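You operate a simulated robot arm through the tools that you are given. There is no shell and no other tool. Be economical: measure what you need, move in short steps, check, and stop when the job is done.

The job below is to be done with a simulated robot arm. You get a single attempt, and the scene is never put back.

Task
Put the small pack labelled "clips" from the top of the small-work bench and the steel gauge block in the small grey crate.

The check looks at the end state, three seconds after you hand in, the way a careful person would. Anything else that was tipped, shoved, dropped, spilled or broken makes it a failure.

Robot
A 7-joint arm with a two-finger parallel gripper, fixed in place. Base frame: the origin is at the foot of the arm, x ahead of it, y to its left, z up; the work surface is at about z = 800. Lengths are in mm, angles in degrees, forces in N, time in s.
With the tool pointing down near the work surface it reaches from about 300 to 700 mm from the base axis. Its first joint turns from -66.0 to 66.0 degrees. Payload 1.57 kg.
Tool frame: the origin (TCP) lies between the finger pads and is the grasp point; the fingertips stand 30 mm ahead of it; z points along the fingers, y is the line along which they close. Largest opening 110 mm; finger width 24, thickness 12; the body of the gripper, 48 by 112 mm, starts 78 mm behind the TCP.
Orientation is that of the tool frame in the base frame, as a unit quaternion [w, x, y, z]. With the fingers straight down and closing along the base's y, the tool's x points along the base's -x, its y along +y and its z along -z.

Tools
- The arm moves only by the tool step_arm. Its argument "moves" is a list of rows, each a list of 7 numbers: the gripper command, from -1 (fully open) to 1 (shut), values between in proportion, then the shift along the tool's x, y, z in units of 30 mm (1.0 is 30 mm), then the turn, a rotation vector about the tool's x, y, z in units of 6 degrees (1.0 is 6 degrees). In form: [[jaw, x, y, z, rx, ry, rz], ...]. A call has 1 to 12 rows; each row shifts and turns the commanded pose from where the row before left it, along the tool's axes as they then stand. A call with a number of a shift or a turn outside -1 to 1 is refused whole. Each row takes 0.2 s and may step no farther than 50 mm and 8.6 degrees from the row before; otherwise, or with a gripper value out of range, the whole call is refused. A pose out of reach is approached as far as the arm can. The call stops where the force on the tool passes 40 N (or 10 N more than at its start, if that is more) or the arm is blocked; 0.2 s more then pass. The fingers move at their own pace (about 108 mm/s each) and stop on an object; they squeeze with about 23 N. The grip force told is the motor's: it shows also when the fingers shut on nothing. Time passes only in rows, and 0.2 s behind the last, so rows that do not move let the fingers close. It gives the time, the measured TCP pose, the force on the tool (base axes), the opening and the grip force at its end, in the units of the frame above (readings bear some noise), and new pictures: "show" is both (left out), scene, wrist or none.
- Cameras (640 x 400 px; columns grow to the right, rows downward): "scene" is fixed at [145, -379.6, 1398.7]; the picture's right is [0.92, -0.39, 0.00], its down [-0.24, -0.57, -0.78] and it looks along [0.31, 0.72, -0.62] (base axes); focal length 295 px, centre (320, 200). "wrist" rides on the gripper at [-36, 0, -80] in the tool frame; the picture's right is [0.00, -1.00, 0.00], its down [0.97, 0.00, -0.24] and it looks along [0.24, 0.00, 0.97] (tool axes); focal length 218 px, centre (320, 200).
- point_at(camera, pixels): for up to 12 pixels [column, row] of the newest picture of that camera ("zoom" is the newest enlarged one), the place [x, y, z] in the base frame of the surface seen there, good to about 2 mm. No time passes.
- zoom(camera, box): a new picture of the part [left, top, right, bottom] of that camera's present view, enlarged. No time passes.
- finish_job(): hands the job in; it is judged then, once.

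Go step by step. Measure first, check grasps and placings, and put right what went wrong. The budget is 60 turns and 120 pictures, counting those below and the enlarged ones. Unless the task says otherwise, let go and move clear before handing in, and close with one line.

The tools are called after "Call:" as a command line: name --pt "numbers of a row" for each row, then --argument value for the rest, lists and objects as JSON in quotes. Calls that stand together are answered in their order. step_arm: Moves the arm, as the interface text tells. Its arguments: {"type":"object","properties":{"moves":{"type":"array"},"show":{"type":"string","enum":["both","scene","wrist","none"]}},"required":["moves"]} The other tools are called the same way: point_at (camera, pixels) gives the place of the surface under pixels of a picture; zoom (camera, box) takes an enlarged picture of a part of a camera's view; finish_job () hands the job in.

At the start:

```text
time: 0.0
position: [312.8, 245.6, 1181.9]
tcp_rot: [0.0, 0.0, 1.0, 0.0]
ft_force: [-0.4, -0.3, 0.8]
finger_gap: 109.7
finger_force: 0.0
```

scene: 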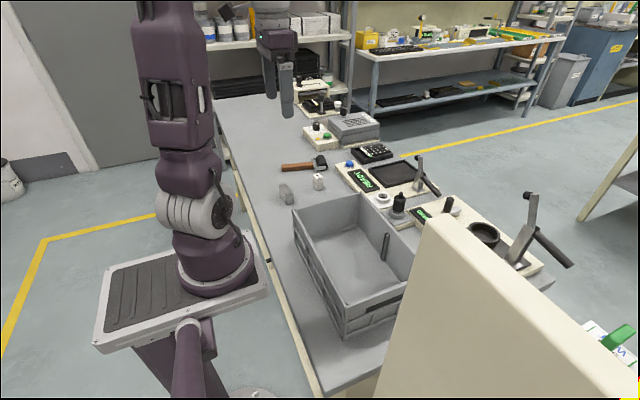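
wrist: 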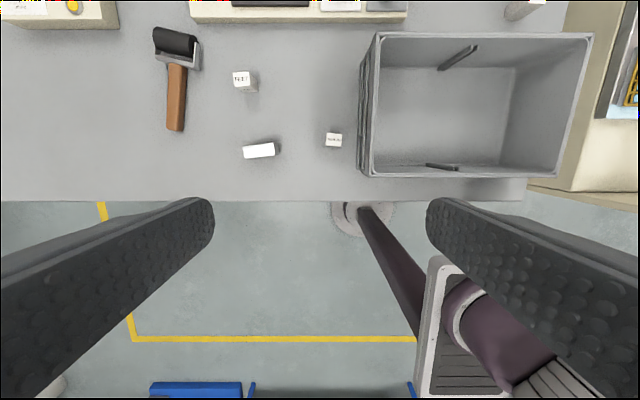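

The wrist view shows small items at (245,80), (258,150) and (334,140), with a grey crate at (475,105). I'll enlarge them to read the labels.

Call:
zoom --camera "wrist" --box '[220, 50, 370, 180]'

Call:
zoom --camera "scene" --box '[260, 60, 460, 220]'

Call:
point_at --camera "wrist" --pixels '[[241, 77], [258, 150], [334, 139], [375, 36], [592, 36], [560, 176], [372, 176], [450, 110], [460, 57], [440, 166], [170, 100], [300, 100]]'

```text
3.08 times, centred on (295, 115) of wrist
```

zoom: 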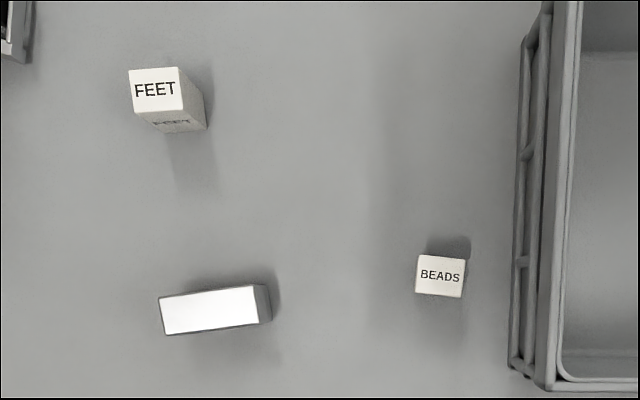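

```text
2.50 times, centred on (360, 140) of scene
```

zoom: 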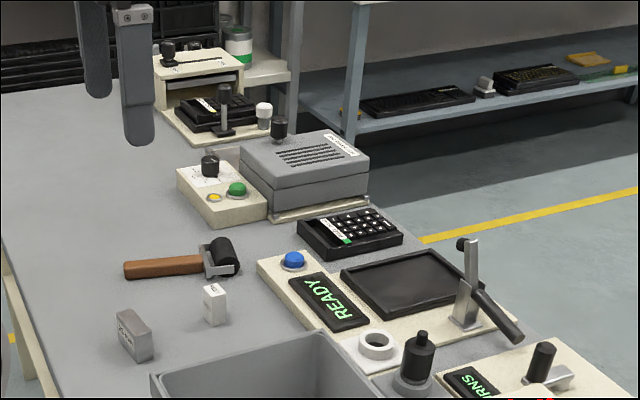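

```text
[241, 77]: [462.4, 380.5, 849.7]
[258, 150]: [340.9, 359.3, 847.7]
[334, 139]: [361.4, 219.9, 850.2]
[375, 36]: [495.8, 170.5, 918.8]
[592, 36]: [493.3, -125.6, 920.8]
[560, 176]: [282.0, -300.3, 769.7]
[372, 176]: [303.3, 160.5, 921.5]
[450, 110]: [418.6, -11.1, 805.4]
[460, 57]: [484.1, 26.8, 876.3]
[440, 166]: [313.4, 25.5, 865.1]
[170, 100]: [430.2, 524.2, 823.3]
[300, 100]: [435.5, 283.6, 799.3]
```

The packs read FEET and BEADS; no "clips" is visible yet, and the block at (258,150) looks like the gauge block. I'll look at the other parts of both views.

Call:
zoom --camera "wrist" --box '[480, 0, 640, 100]'

Call:
zoom --camera "wrist" --box '[340, 20, 610, 190]'

Call:
zoom --camera "scene" --box '[360, 150, 640, 400]'

Call:
zoom --camera "scene" --box '[190, 0, 350, 100]'

```text
4.00 times, centred on (560, 50) of wrist
```

zoom: 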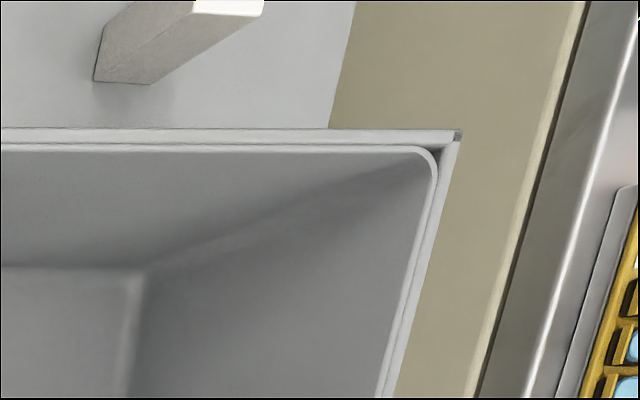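

```text
2.35 times, centred on (475, 105) of wrist
```

zoom: 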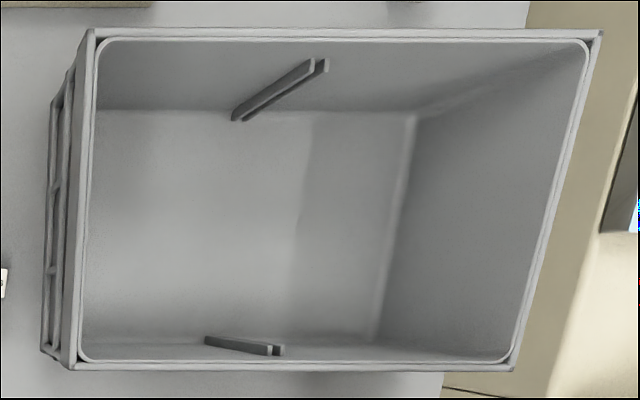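

```text
1.60 times, centred on (500, 275) of scene
```

zoom: 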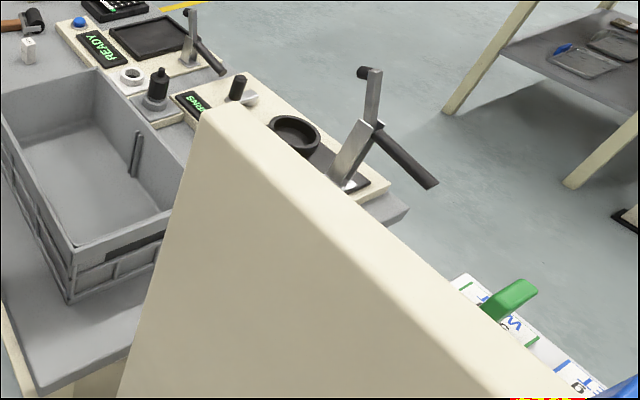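

```text
4.00 times, centred on (270, 50) of scene
```

zoom: 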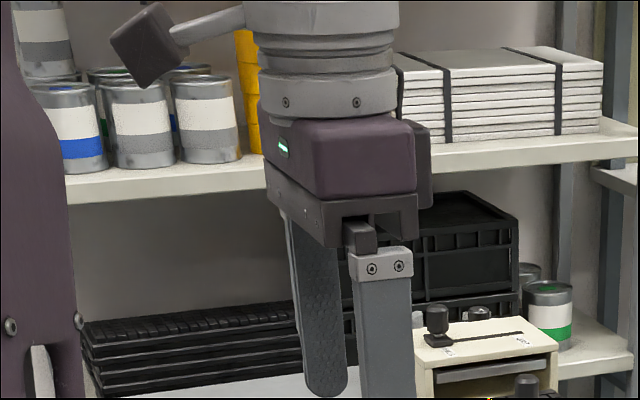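

The crate is clear and empty, and a cream panel at (435,215) in the scene hides another bench to the right at (610,340). I'll measure the panel before moving over it.

Call:
point_at --camera "scene" --pixels '[[432, 218], [455, 225], [560, 330], [615, 390], [600, 340], [625, 375], [450, 330], [521, 240], [630, 340]]'

Call:
point_at --camera "wrist" --pixels '[[590, 20], [600, 80], [610, 150], [630, 60], [635, 90], [525, 8], [490, 50], [550, 130]]'

```text
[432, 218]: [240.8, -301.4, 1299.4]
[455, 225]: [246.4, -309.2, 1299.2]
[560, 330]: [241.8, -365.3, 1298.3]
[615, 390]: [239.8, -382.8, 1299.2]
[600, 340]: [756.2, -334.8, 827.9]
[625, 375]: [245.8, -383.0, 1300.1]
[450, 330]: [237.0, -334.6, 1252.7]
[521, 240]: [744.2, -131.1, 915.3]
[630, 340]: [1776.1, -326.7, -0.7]
```

```text
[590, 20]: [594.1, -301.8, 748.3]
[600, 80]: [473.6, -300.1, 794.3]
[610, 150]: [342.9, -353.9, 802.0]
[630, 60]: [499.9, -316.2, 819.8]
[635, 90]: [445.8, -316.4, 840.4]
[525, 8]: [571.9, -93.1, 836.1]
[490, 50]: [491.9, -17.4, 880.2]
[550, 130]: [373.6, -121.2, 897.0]
```

The panel stands at x≈240, y<-300, up to z 1300, with a second work surface beyond it at y<-300. I'll move over toward y≈-110, x≈430 to look.

Call:
step_arm --pt "-1 -0.33 -1 0 0 0 0" --pt "-1 -0.33 -1 0 0 0 0" --pt "-1 -0.33 -1 0 0 0 0" --pt "-1 -0.33 -1 0 0 0 0" --pt "-1 -0.33 -1 0 0 0 0" --pt "-1 -0.33 -1 0 0 0 0" --pt "-1 -0.33 -1 0 0 0 0" --pt "-1 -0.33 -1 0 0 0 0" --pt "-1 -0.33 -1 0 0 0 0" --pt "-1 -0.33 -1 0 0 0 0" --pt "-1 -0.33 -1 0 0 0 0" --pt "-1 -0.33 -1 0 0 0 0"

```text
time: 2.6
position: [431.8, -113.9, 1182.7]
tcp_rot: [0.001, 0.0, 1.0, 0.001]
ft_force: [0.6, 0.3, 0.3]
finger_gap: 110.1
finger_force: 0.1
```

scene: 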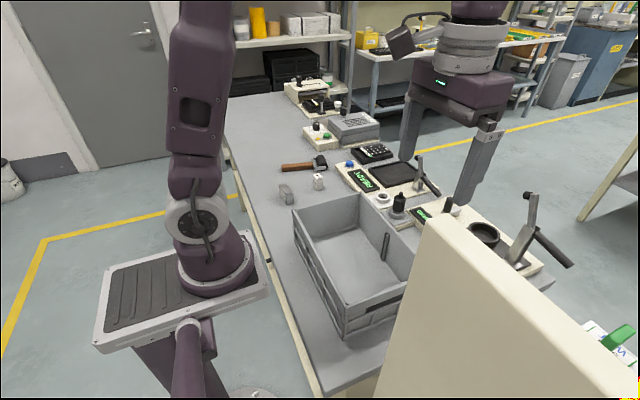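
wrist: 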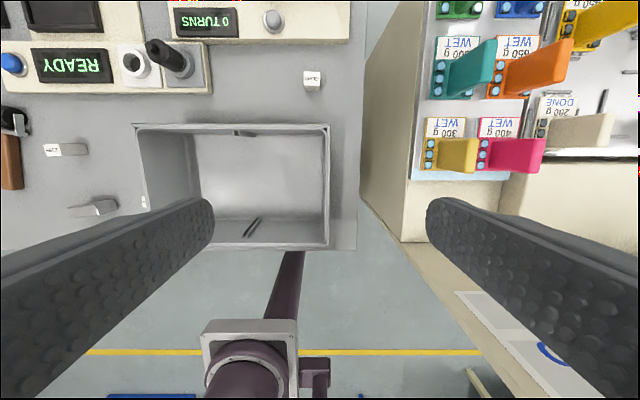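

A pack at (312,78) in the wrist view, between the crate and the "0 TURNS" panel, has a label. I'll enlarge and measure it.

Call:
zoom --camera "wrist" --box '[270, 40, 370, 110]'

Call:
zoom --camera "wrist" --box '[400, 0, 640, 190]'

Call:
point_at --camera "wrist" --pixels '[[305, 73], [320, 73], [320, 85], [305, 85], [320, 127], [140, 127], [325, 245], [500, 170], [430, 230], [345, 80], [272, 20], [263, 170]]'

```text
5.71 times, centred on (320, 75) of wrist
```

zoom: 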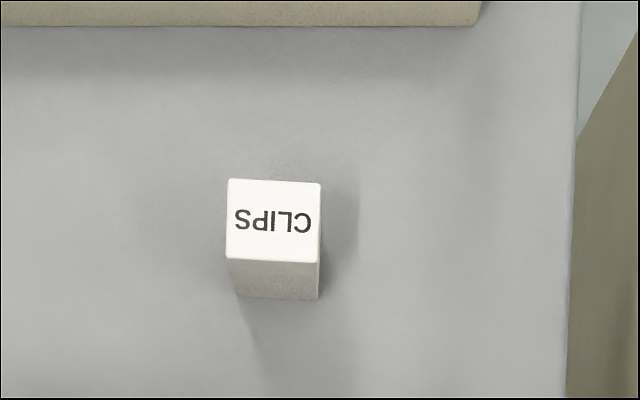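

```text
2.11 times, centred on (520, 95) of wrist
```

zoom: 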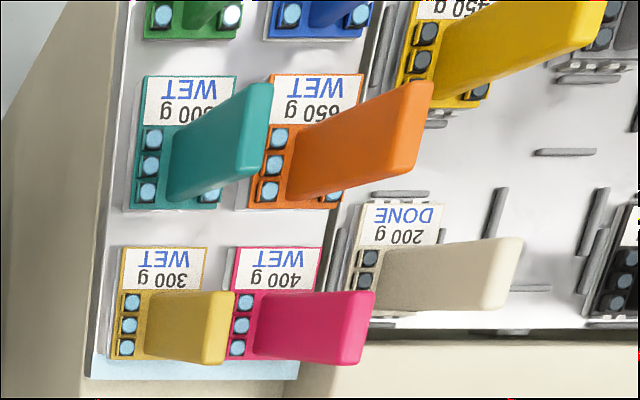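

```text
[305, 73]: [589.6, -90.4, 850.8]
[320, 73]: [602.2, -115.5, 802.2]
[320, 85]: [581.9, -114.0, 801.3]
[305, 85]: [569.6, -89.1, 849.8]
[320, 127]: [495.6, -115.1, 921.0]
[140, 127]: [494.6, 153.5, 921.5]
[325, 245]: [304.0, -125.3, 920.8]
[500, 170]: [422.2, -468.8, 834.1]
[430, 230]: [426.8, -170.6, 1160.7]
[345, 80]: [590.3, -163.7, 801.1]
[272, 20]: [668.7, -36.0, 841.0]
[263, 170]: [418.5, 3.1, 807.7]
```

The CLIPS pack is upright with its top centre near (580, -101, 850), about 29 wide in y and 25 in x. I'll move above it and recheck.

Call:
step_arm --pt "-1 -0.62 0.0525 0.9 0 0 0" --pt "-1 -0.62 0.0525 0.9 0 0 0" --pt "-1 -0.62 0.0525 0.9 0 0 0" --pt "-1 -0.62 0.0525 0.9 0 0 0" --pt "-1 -0.62 0.0525 0.9 0 0 0" --pt "-1 -0.62 0.0525 0.9 0 0 0" --pt "-1 -0.62 0.0525 0.9 0 0 0" --pt "-1 -0.62 0.0525 0.9 0 0 0" --pt "-1 0 0 0 0 0 0"

```text
time: 4.6
position: [583.0, -101.7, 965.4]
tcp_rot: [0.0, 0.0, 1.0, -0.001]
ft_force: [-0.1, 0.1, 0.7]
finger_gap: 109.8
finger_force: 0.0
```

scene: 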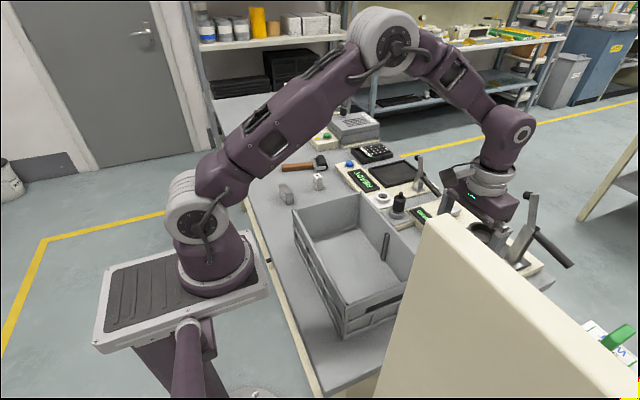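
wrist: 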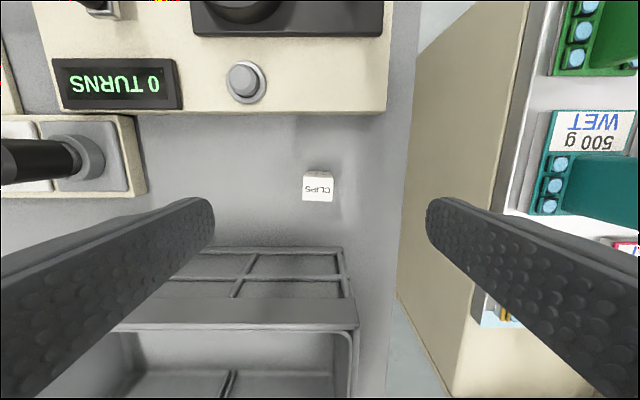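

The pack top is at (317,187). I'll measure it along with the nearby black knob at (70,155) and the panel edge.

Call:
point_at --camera "wrist" --pixels '[[304, 175], [304, 199], [332, 175], [332, 199], [318, 187], [65, 155], [105, 160], [145, 180], [247, 80], [270, 115], [340, 250]]'

Call:
zoom --camera "wrist" --box '[270, 150, 370, 220]'

```text
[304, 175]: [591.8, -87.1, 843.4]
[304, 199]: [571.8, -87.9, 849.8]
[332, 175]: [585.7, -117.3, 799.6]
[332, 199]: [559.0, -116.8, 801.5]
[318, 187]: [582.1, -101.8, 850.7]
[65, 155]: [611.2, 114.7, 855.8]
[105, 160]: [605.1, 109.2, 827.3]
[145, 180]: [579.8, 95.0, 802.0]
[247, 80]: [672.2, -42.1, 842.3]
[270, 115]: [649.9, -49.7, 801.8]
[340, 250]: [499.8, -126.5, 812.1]
```

```text
5.71 times, centred on (320, 185) of wrist
```

zoom: 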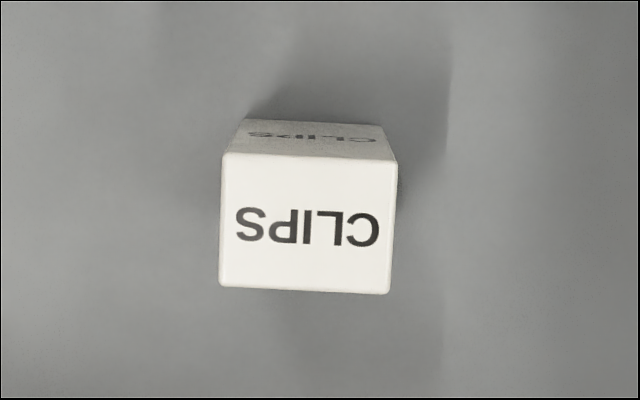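

The pack centre is (581, -101.5), nearly under the TCP, and everything is clear to the sides. I'll descend to z≈836 and close.

Call:
step_arm --pt "-1 0.05 0 0.9 0 0 0" --pt "-1 0 0 0.9 0 0 0" --pt "-1 0 0 0.9 0 0 0" --pt "-0.5 0 0 0.9 0 0 0" --pt "-0.3 0 0 0.7 0 0 0" --pt "-0.3 0 0 0 0 0 0" --pt "1 0 0 0 0 0 0" --pt "1 0 0 0 0 0 0" --pt "1 0 0 0 0 0 0" --show "wrist"

```text
time: 6.6
position: [577.9, -102.4, 837.0]
tcp_rot: [0.0, -0.001, 1.0, 0.001]
ft_force: [0.0, 0.4, 0.0]
finger_gap: 27.1
finger_force: 23.1
```

wrist: 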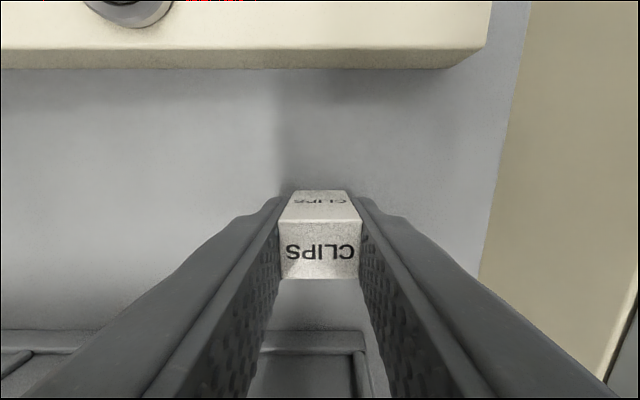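

The pack is held (gap 27 mm, 23 N). I'll lift to z≈1000 and carry it over the crate at about (400, -30).

Call:
step_arm --pt "1 0 0 0.0 0 0 0" --pt "1 0 0 -0.8 0 0 0" --pt "1 0 0 -0.95 0 0 0" --pt "1 0 0 -0.95 0 0 0" --pt "1 0 0 -0.95 0 0 0" --pt "1 0 0 -0.95 0 0 0" --pt "1 0 0 -0.95 0 0 0" --pt "1 0 0 0 0 0 0" --show "wrist"

Call:
step_arm --pt "1 0.74 0.3 0 0 0 0" --pt "1 0.74 0.3 0 0 0 0" --pt "1 0.74 0.3 0 0 0 0" --pt "1 0.74 0.3 0 0 0 0" --pt "1 0.74 0.3 0 0 0 0" --pt "1 0.74 0.3 0 0 0 0" --pt "1 0.74 0.3 0 0 0 0" --pt "1 0.74 0.3 0 0 0 0" --pt "1 0 0 0 0 0 0"

```text
time: 8.4
position: [576.9, -100.8, 1003.6]
tcp_rot: [-0.001, 0.001, 1.0, 0.0]
ft_force: [-1.3, 0.7, -0.2]
finger_gap: 27.1
finger_force: 22.3
```

wrist: 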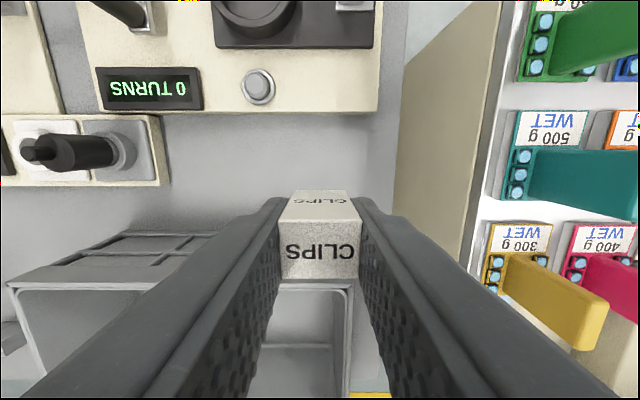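

```text
time: 10.4
position: [400.9, -29.7, 1004.2]
tcp_rot: [0.0, 0.0, 1.0, 0.001]
ft_force: [0.5, 0.4, 0.1]
finger_gap: 26.8
finger_force: 23.1
```

scene: 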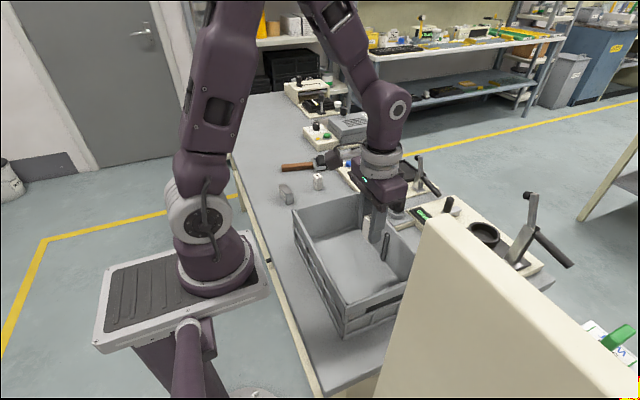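
wrist: 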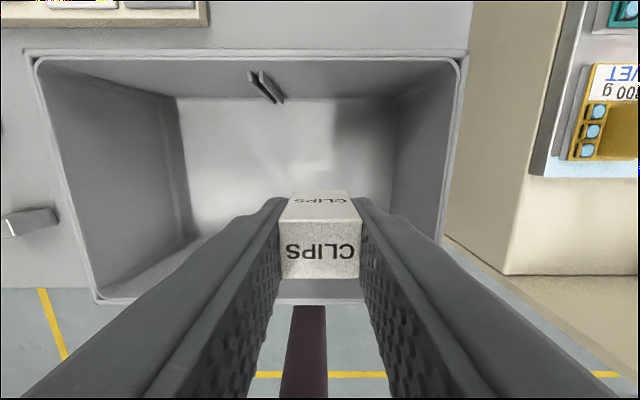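

The pack hangs over the open crate floor, inside the walls (rim corners at (35,58) and (465,60)). I'll lower it to just above the floor (z≈807).

Call:
step_arm --pt "1 0 0 0.95 0 0 0" --pt "1 0 0 0.95 0 0 0" --pt "1 0 0 0.95 0 0 0" --pt "1 0 0 0.95 0 0 0" --pt "1 0 0 0.95 0 0 0" --pt "1 0 0 0.4 0 0 0" --pt "1 0 0 0.2 0 0 0" --pt "1 0 0 0 0 0 0"

Call:
point_at --camera "wrist" --pixels '[[250, 190], [230, 150], [320, 150]]'

```text
time: 12.2
position: [401.8, -29.4, 844.2]
tcp_rot: [0.001, -0.001, 1.0, 0.0]
ft_force: [0.6, -0.1, 0.1]
finger_gap: 27.2
finger_force: 23.1
```

scene: 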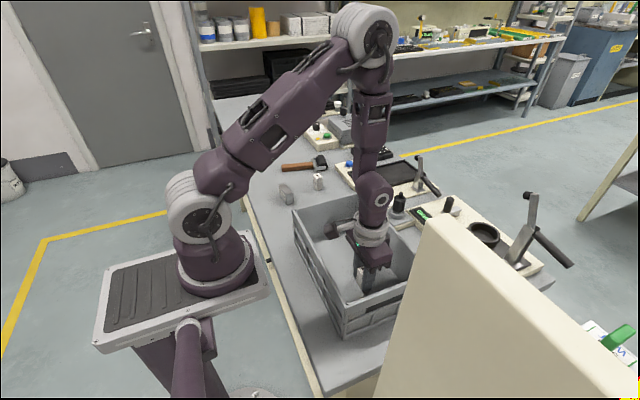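
wrist: 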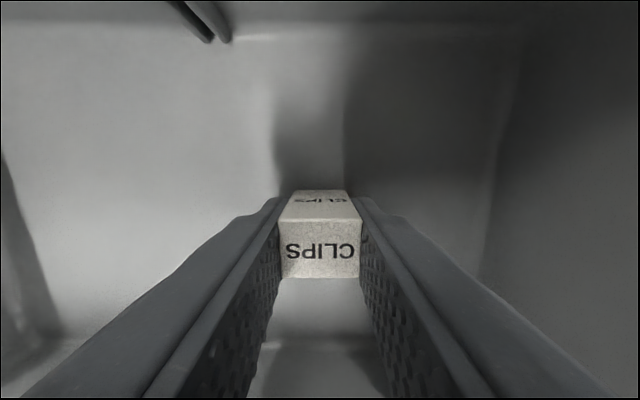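

```text
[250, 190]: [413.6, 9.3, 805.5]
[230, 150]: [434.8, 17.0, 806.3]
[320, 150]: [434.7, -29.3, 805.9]
```

The pack bottom is about 1–2 mm above the floor (806). I'll release partway and rise out.

Call:
step_arm --pt "1 0 0 0.04 0 0 0" --pt "0 0 0 0 0 0 0" --pt "0 0 0 0 0 0 0" --pt "0 0 0 -0.5 0 0 0" --pt "0 0 0 -0.95 0 0 0" --pt "0 0 0 -0.95 0 0 0" --pt "0 0 0 -0.95 0 0 0" --pt "0 0 0 -0.95 0 0 0" --pt "0 0 0 -0.95 0 0 0" --pt "0 0 0 -0.95 0 0 0" --pt "0 0 0 0 0 0 0"

```text
time: 14.6
position: [401.2, -27.0, 1028.7]
tcp_rot: [-0.001, 0.0, 1.0, -0.001]
ft_force: [1.2, -0.1, 0.6]
finger_gap: 54.7
finger_force: 0.1
```

scene: 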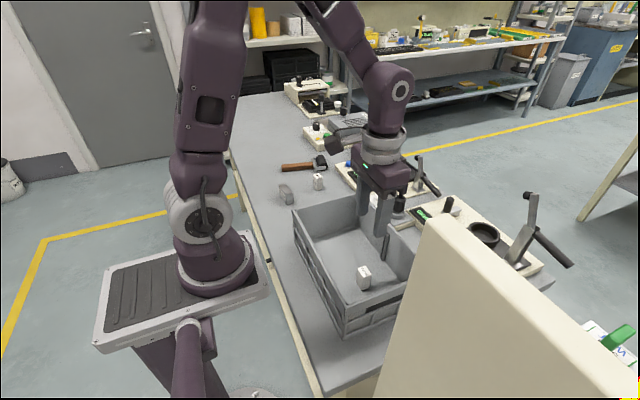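
wrist: 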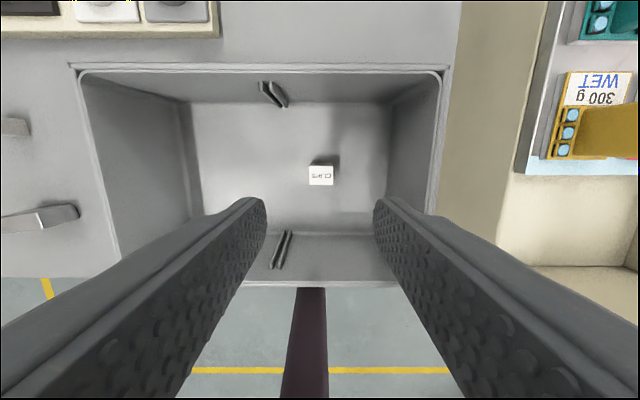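

Clips stands upright in the crate at (320,175). Next I'll move over the gauge block near (341, 359).

Call:
step_arm --pt "0 0.15 1 0 0 0 0" --pt "0 0.15 1 0 0 0 0" --pt "0 0.15 1 0 0 0 0" --pt "0 0.15 1 0 0 0 0" --pt "0 0.15 1 0 0 0 0" --pt "0 0.15 1 0 0 0 0" --pt "-0.5 0.15 1 0 0 0 0" --pt "-1 0.15 1 0 0 0 0" --pt "-1 0.15 1 0 0 0 0" --pt "-1 0.15 1 0 0 0 0" --pt "-1 0.15 1 0 0 0 0" --pt "-1 0.15 1 0 0 0 0"

Call:
zoom --camera "wrist" --box '[220, 100, 420, 240]'

```text
time: 17.2
position: [347.4, 332.7, 1028.5]
tcp_rot: [0.0, 0.0, 1.0, 0.0]
ft_force: [-0.8, -1.0, 0.3]
finger_gap: 109.9
finger_force: 0.2
```

scene: 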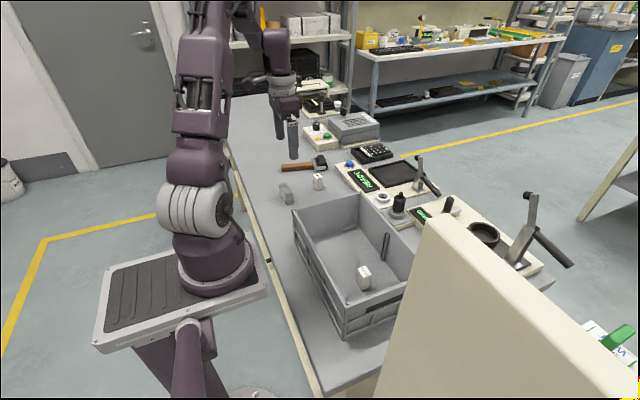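
wrist: 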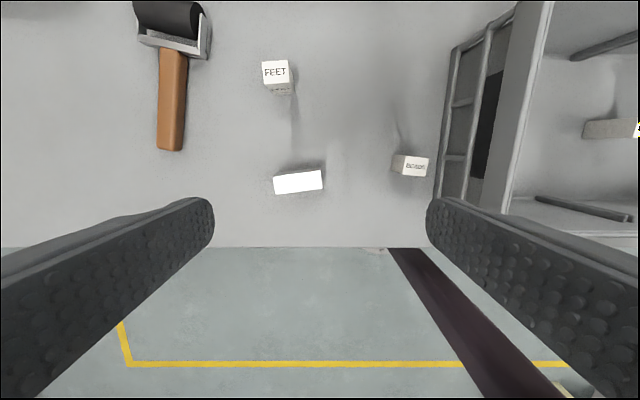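

```text
2.86 times, centred on (320, 170) of wrist
```

zoom: 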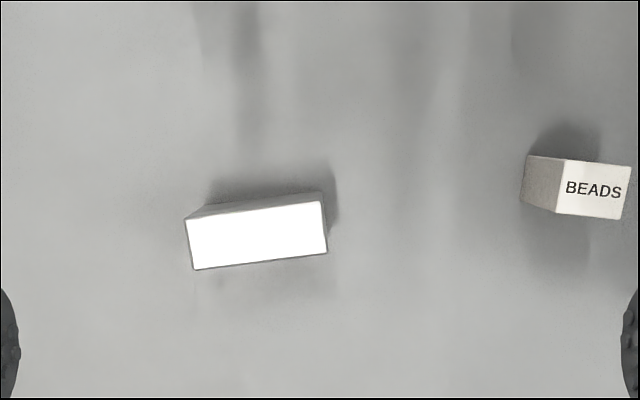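

The steel block's top is bright at (298,182). I'll measure its corners and read the marking on its side in the scene view.

Call:
point_at --camera "zoom" --pixels '[[190, 222], [318, 205], [324, 249], [197, 264], [257, 235], [562, 165], [557, 210], [525, 160]]'

Call:
zoom --camera "scene" --box '[260, 160, 340, 210]'

```text
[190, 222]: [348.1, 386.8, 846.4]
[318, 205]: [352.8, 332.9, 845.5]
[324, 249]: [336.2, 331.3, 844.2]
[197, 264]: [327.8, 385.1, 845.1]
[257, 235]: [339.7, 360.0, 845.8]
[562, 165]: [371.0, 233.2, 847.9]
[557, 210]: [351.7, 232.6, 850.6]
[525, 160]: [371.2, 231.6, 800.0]
```

```text
8.00 times, centred on (300, 185) of scene
```

zoom: 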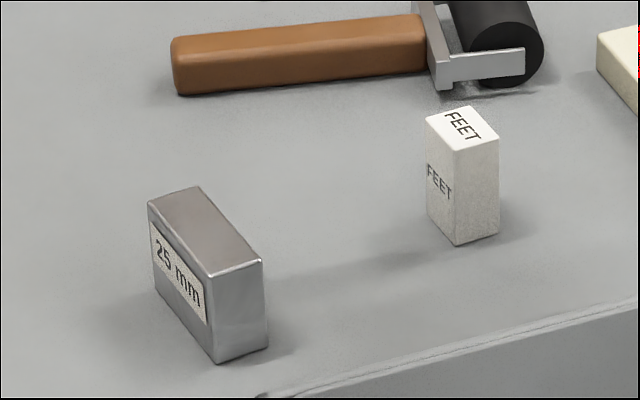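

It's the "25 mm" steel gauge block, about 56×24 mm, centre (341, 359), with its long axis turned about 7° from y. I'll centre over it and turn the tool about 82.8° so the fingers close across its thin side.

Call:
step_arm --pt "-1 0.2 0.88 0 0 0 0" --pt "-1 0 0 0 0 0 1" --pt "-1 0 0 0 0 0 1" --pt "-1 0 0 0 0 0 1" --pt "-1 0 0 0 0 0 1" --pt "-1 0 0 0 0 0 1" --pt "-1 0 0 0 0 0 1" --pt "-1 0 0 0 0 0 1" --pt "-1 0 0 0 0 0 1" --pt "-1 0 0 0 0 0 1" --pt "-1 0 0 0 0 0 1" --pt "-1 0 0 0 0 0 1" --show "none"

Call:
step_arm --pt "-1 0 0 0 0 0 1" --pt "-1 0 0 0 0 0 1" --pt "-1 0 0 0 0 0 0.8" --pt "-1 0 0 0 0 0 0"

```text
time: 19.8
position: [340.6, 357.1, 1028.5]
tcp_rot: [-0.001, 0.546, 0.838, 0.0]
ft_force: [0.2, -0.1, -0.4]
finger_gap: 110.0
finger_force: 0.1
```

```text
time: 20.8
position: [341.6, 357.6, 1028.8]
tcp_rot: [0.0, 0.662, 0.75, 0.0]
ft_force: [1.1, 0.0, 0.0]
finger_gap: 110.1
finger_force: 0.0
```

scene: 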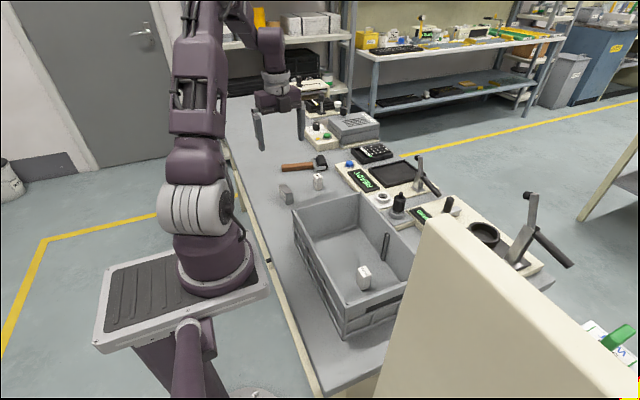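
wrist: 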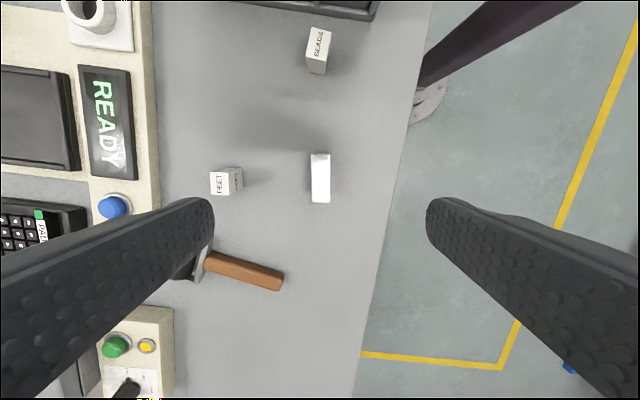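

The block appears vertical and centred at (320,178), aligned with the fingers. I'll descend to z≈920 and recheck.

Call:
step_arm --pt "-1 0 0 0.9 0 0 0" --pt "-1 0 0 0.9 0 0 0" --pt "-0.5 0 0 0.9 0 0 0" --pt "-0.3 0 0 0.9 0 0 0" --pt "-0.3 0 0 0 0 0 0" --show "wrist"

Call:
zoom --camera "wrist" --box '[240, 130, 400, 230]'

Call:
point_at --camera "wrist" --pixels '[[320, 210], [320, 190], [308, 200], [330, 200]]'

```text
time: 22.0
position: [339.9, 357.2, 920.5]
tcp_rot: [0.001, 0.661, 0.75, 0.0]
ft_force: [0.2, 0.1, -0.4]
finger_gap: 71.4
finger_force: 0.1
```

wrist: 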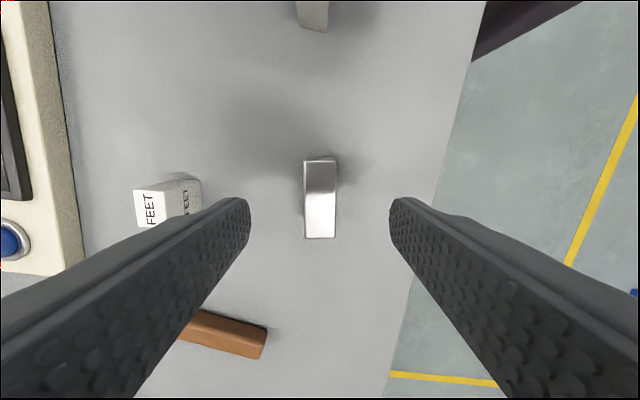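

```text
4.00 times, centred on (320, 180) of wrist
```

zoom: 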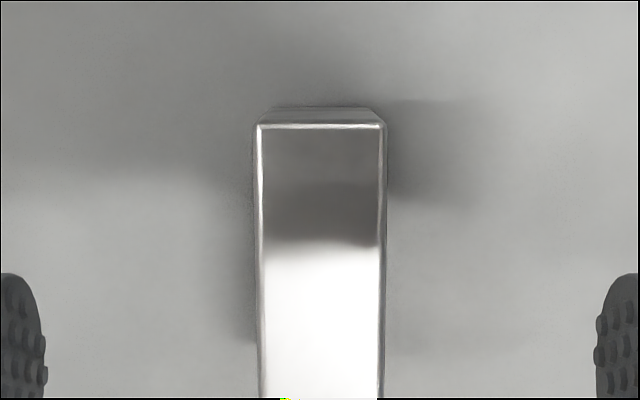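

```text
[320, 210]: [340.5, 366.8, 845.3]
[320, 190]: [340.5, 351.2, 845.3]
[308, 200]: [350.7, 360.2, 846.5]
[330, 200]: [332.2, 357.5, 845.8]
```

Alignment is good: the block centre is at (340.5, 358) under the TCP. I'll descend to z≈834 and close.

Call:
step_arm --pt "-0.3 0 0 0.9 0 0 0" --pt "-0.3 0 0 0.9 0 0 0" --pt "-0.3 0 0 0.7 0 0 0" --pt "-0.3 0 0 0.38 0 0 0" --pt "-0.3 0 0 0 0 0 0" --pt "1 0 0 0 0 0 0" --pt "1 0 0 0 0 0 0" --pt "1 0 0 0 0 0 0" --show "wrist"

```text
time: 23.8
position: [342.2, 357.8, 832.7]
tcp_rot: [0.001, 0.662, 0.75, 0.0]
ft_force: [-0.1, 0.5, 0.1]
finger_gap: 23.7
finger_force: 23.0
```

wrist: 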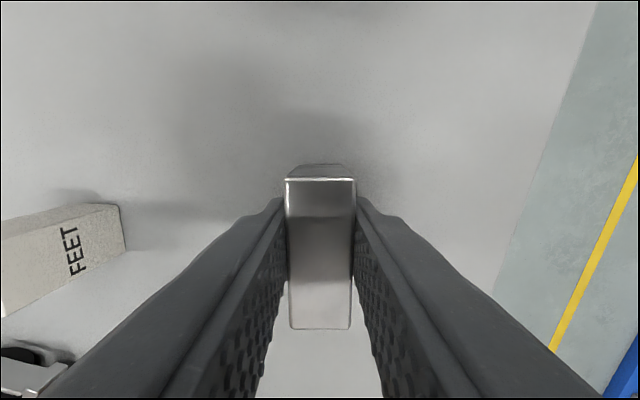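

The block is gripped (gap 23.7 mm, 23 N). I'll lift gently to z≈1030.

Call:
step_arm --pt "1 0 0 -0.2 0 0 0" --pt "1 0 0 -0.5 0 0 0" --pt "1 0 0 -0.8 0 0 0" --pt "1 0 0 -0.9 0 0 0" --pt "1 0 0 -0.9 0 0 0" --pt "1 0 0 -0.9 0 0 0" --pt "1 0 0 -0.9 0 0 0" --pt "1 0 0 -0.8 0 0 0" --pt "1 0 0 -0.5 0 0 0" --pt "1 0 0 -0.2 0 0 0" --pt "1 0 0 0 0 0 0" --show "wrist"

```text
time: 26.2
position: [342.6, 357.9, 1032.0]
tcp_rot: [0.001, 0.662, 0.749, 0.0]
ft_force: [-0.5, -0.5, -4.7]
finger_gap: 23.7
finger_force: 23.2
```

wrist: 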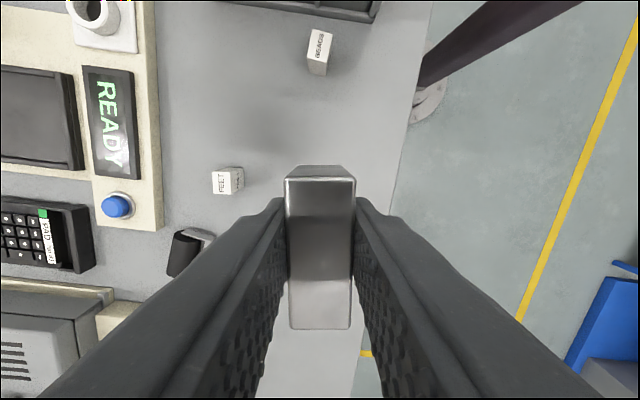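

The block came up level and steady. I'll carry it over the crate to about (400, 90), clear of the clips pack.

Call:
step_arm --pt "1 -0.5 0.067 0 0 0 0" --pt "1 -0.85 0.067 0 0 0 0" --pt "1 -0.85 0.067 0 0 0 0" --pt "1 -0.85 0.067 0 0 0 0" --pt "1 -0.85 0.067 0 0 0 0" --pt "1 -0.85 0.067 0 0 0 0" --pt "1 -0.85 0.067 0 0 0 0" --pt "1 -0.85 0.067 0 0 0 0" --pt "1 -0.85 0.067 0 0 0 0" --pt "1 -0.85 0.067 0 0 0 0" --pt "1 -0.6 0.067 0 0 0 0" --pt "1 -0.35 0.067 0 0 0 0"

Call:
point_at --camera "wrist" --pixels '[[250, 150], [400, 150], [320, 60], [250, 200], [400, 200], [320, 100]]'

```text
time: 28.8
position: [398.0, 90.9, 1030.7]
tcp_rot: [0.0, 0.661, 0.75, 0.001]
ft_force: [0.6, -0.2, -4.8]
finger_gap: 23.8
finger_force: 22.6
```

scene: 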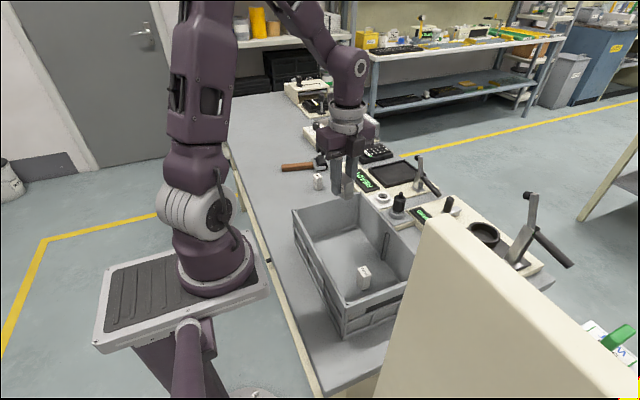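
wrist: 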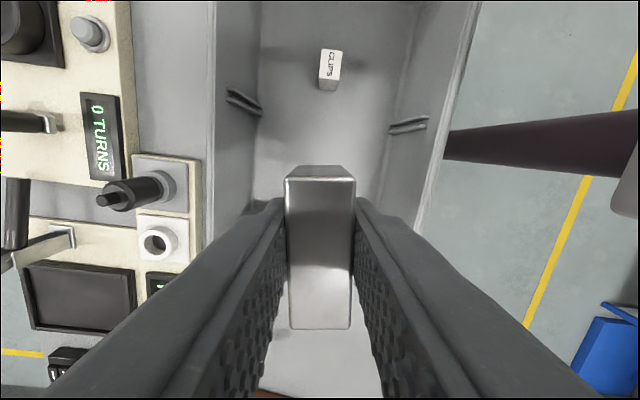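

```text
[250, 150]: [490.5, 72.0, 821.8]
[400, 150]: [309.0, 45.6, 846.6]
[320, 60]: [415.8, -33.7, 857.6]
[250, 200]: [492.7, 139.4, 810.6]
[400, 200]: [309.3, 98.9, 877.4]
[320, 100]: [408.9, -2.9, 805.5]
```

The block is over clear floor, with walls at x≈309 and 492 and clips at y≈-34. I'll lower to about 1–2 mm above the floor.

Call:
step_arm --pt "1 0 0 0.5 0 0 0" --pt "1 0 0 0.9 0 0 0" --pt "1 0 0 0.9 0 0 0" --pt "1 0 0 0.9 0 0 0" --pt "1 0 0 0.9 0 0 0" --pt "1 0 0 0.9 0 0 0" --pt "1 0 0 0.7 0 0 0" --pt "1 0 0 0.4 0 0 0" --pt "1 0 0 0.2 0 0 0" --pt "1 0 0 0 0 0 0"

```text
time: 31.0
position: [399.6, 90.2, 843.0]
tcp_rot: [0.0, 0.661, 0.75, 0.001]
ft_force: [0.3, -0.2, -5.4]
finger_gap: 24.0
finger_force: 23.0
```

scene: 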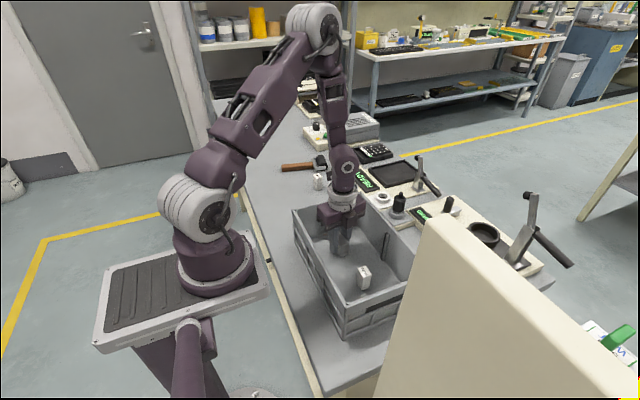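
wrist: 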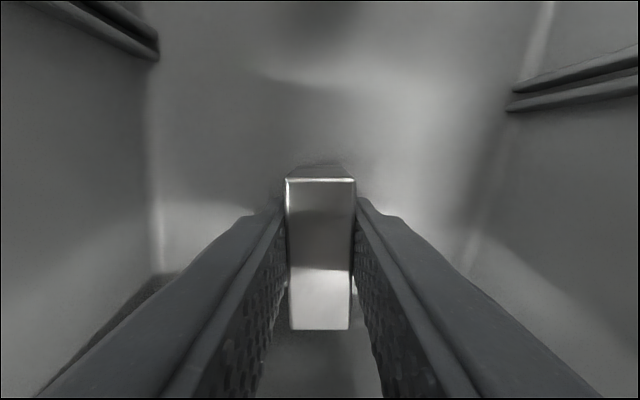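

The force is still only the block's weight, so it hangs about 3 mm above the floor. I'll ease down 2.5 mm and check for contact.

Call:
step_arm --pt "1 0 0 0.05 0 0 0" --pt "1 0 0 0.04 0 0 0" --pt "1 0 0 0 0 0 0" --show "none"

```text
time: 31.8
position: [399.5, 88.8, 840.1]
tcp_rot: [0.0, 0.661, 0.75, 0.0]
ft_force: [-1.4, 0.2, 8.6]
finger_gap: 23.6
finger_force: 22.6
```

The force turned to +8.6 N, so the block is resting on the floor. I'll release partway and rise out.

Call:
step_arm --pt "0.1 0 0 0 0 0 0" --pt "0.1 0 0 0 0 0 0" --pt "0.1 0 0 -0.4 0 0 0" --pt "0.1 0 0 -0.9 0 0 0" --pt "0.1 0 0 -0.9 0 0 0" --pt "0.1 0 0 -0.9 0 0 0" --pt "0.1 0 0 -0.9 0 0 0" --pt "0.1 0 0 -0.9 0 0 0" --pt "0.1 0 0 -0.9 0 0 0" --pt "0.1 0 0 -0.9 0 0 0" --pt "0.1 0 0 -0.9 0 0 0" --pt "0.1 0 0 0 0 0 0"

Call:
zoom --camera "scene" --box '[260, 150, 420, 340]'

```text
time: 34.4
position: [399.1, 88.8, 1070.5]
tcp_rot: [0.0, 0.662, 0.75, 0.001]
ft_force: [0.5, 0.1, 0.0]
finger_gap: 49.3
finger_force: 0.0
```

scene: 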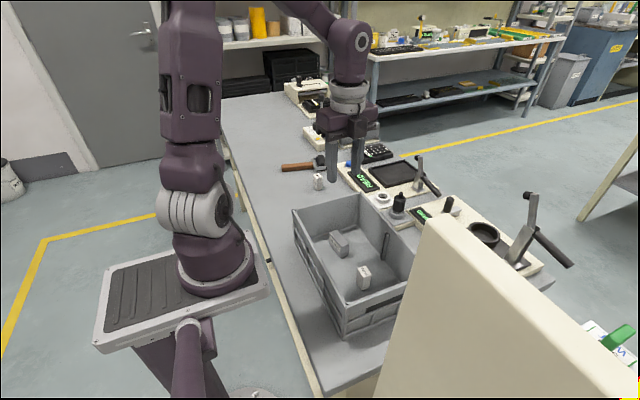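
wrist: 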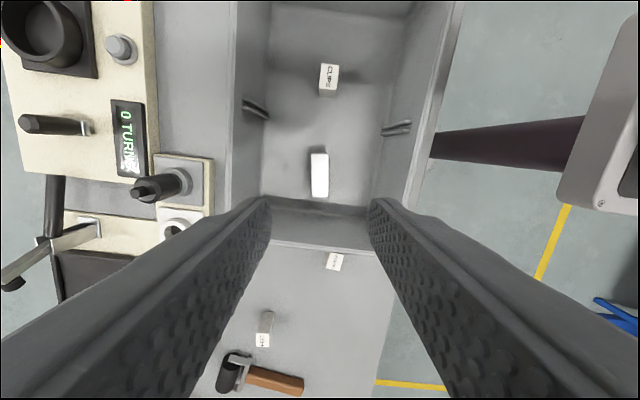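

```text
2.11 times, centred on (340, 245) of scene
```

zoom: 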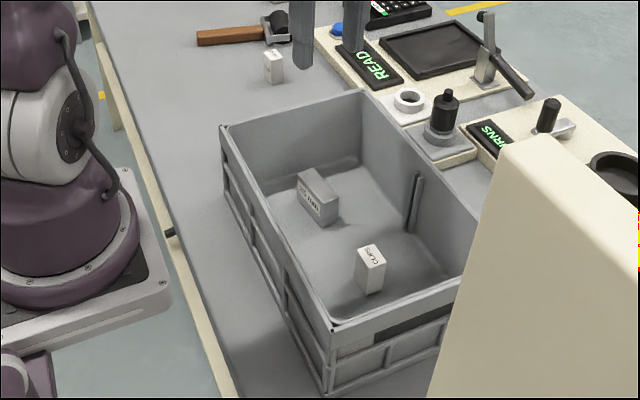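

The clips pack at (363,278) and the gauge block at (338,243) both stand in the crate. FEET and BEADS are untouched and the gripper is clear, so I'm handing in.

Call:
finish_job

```text
The job is handed in.
```

The "clips" pack and the 25 mm steel gauge block are both standing upright in the small grey crate, and nothing else was moved.
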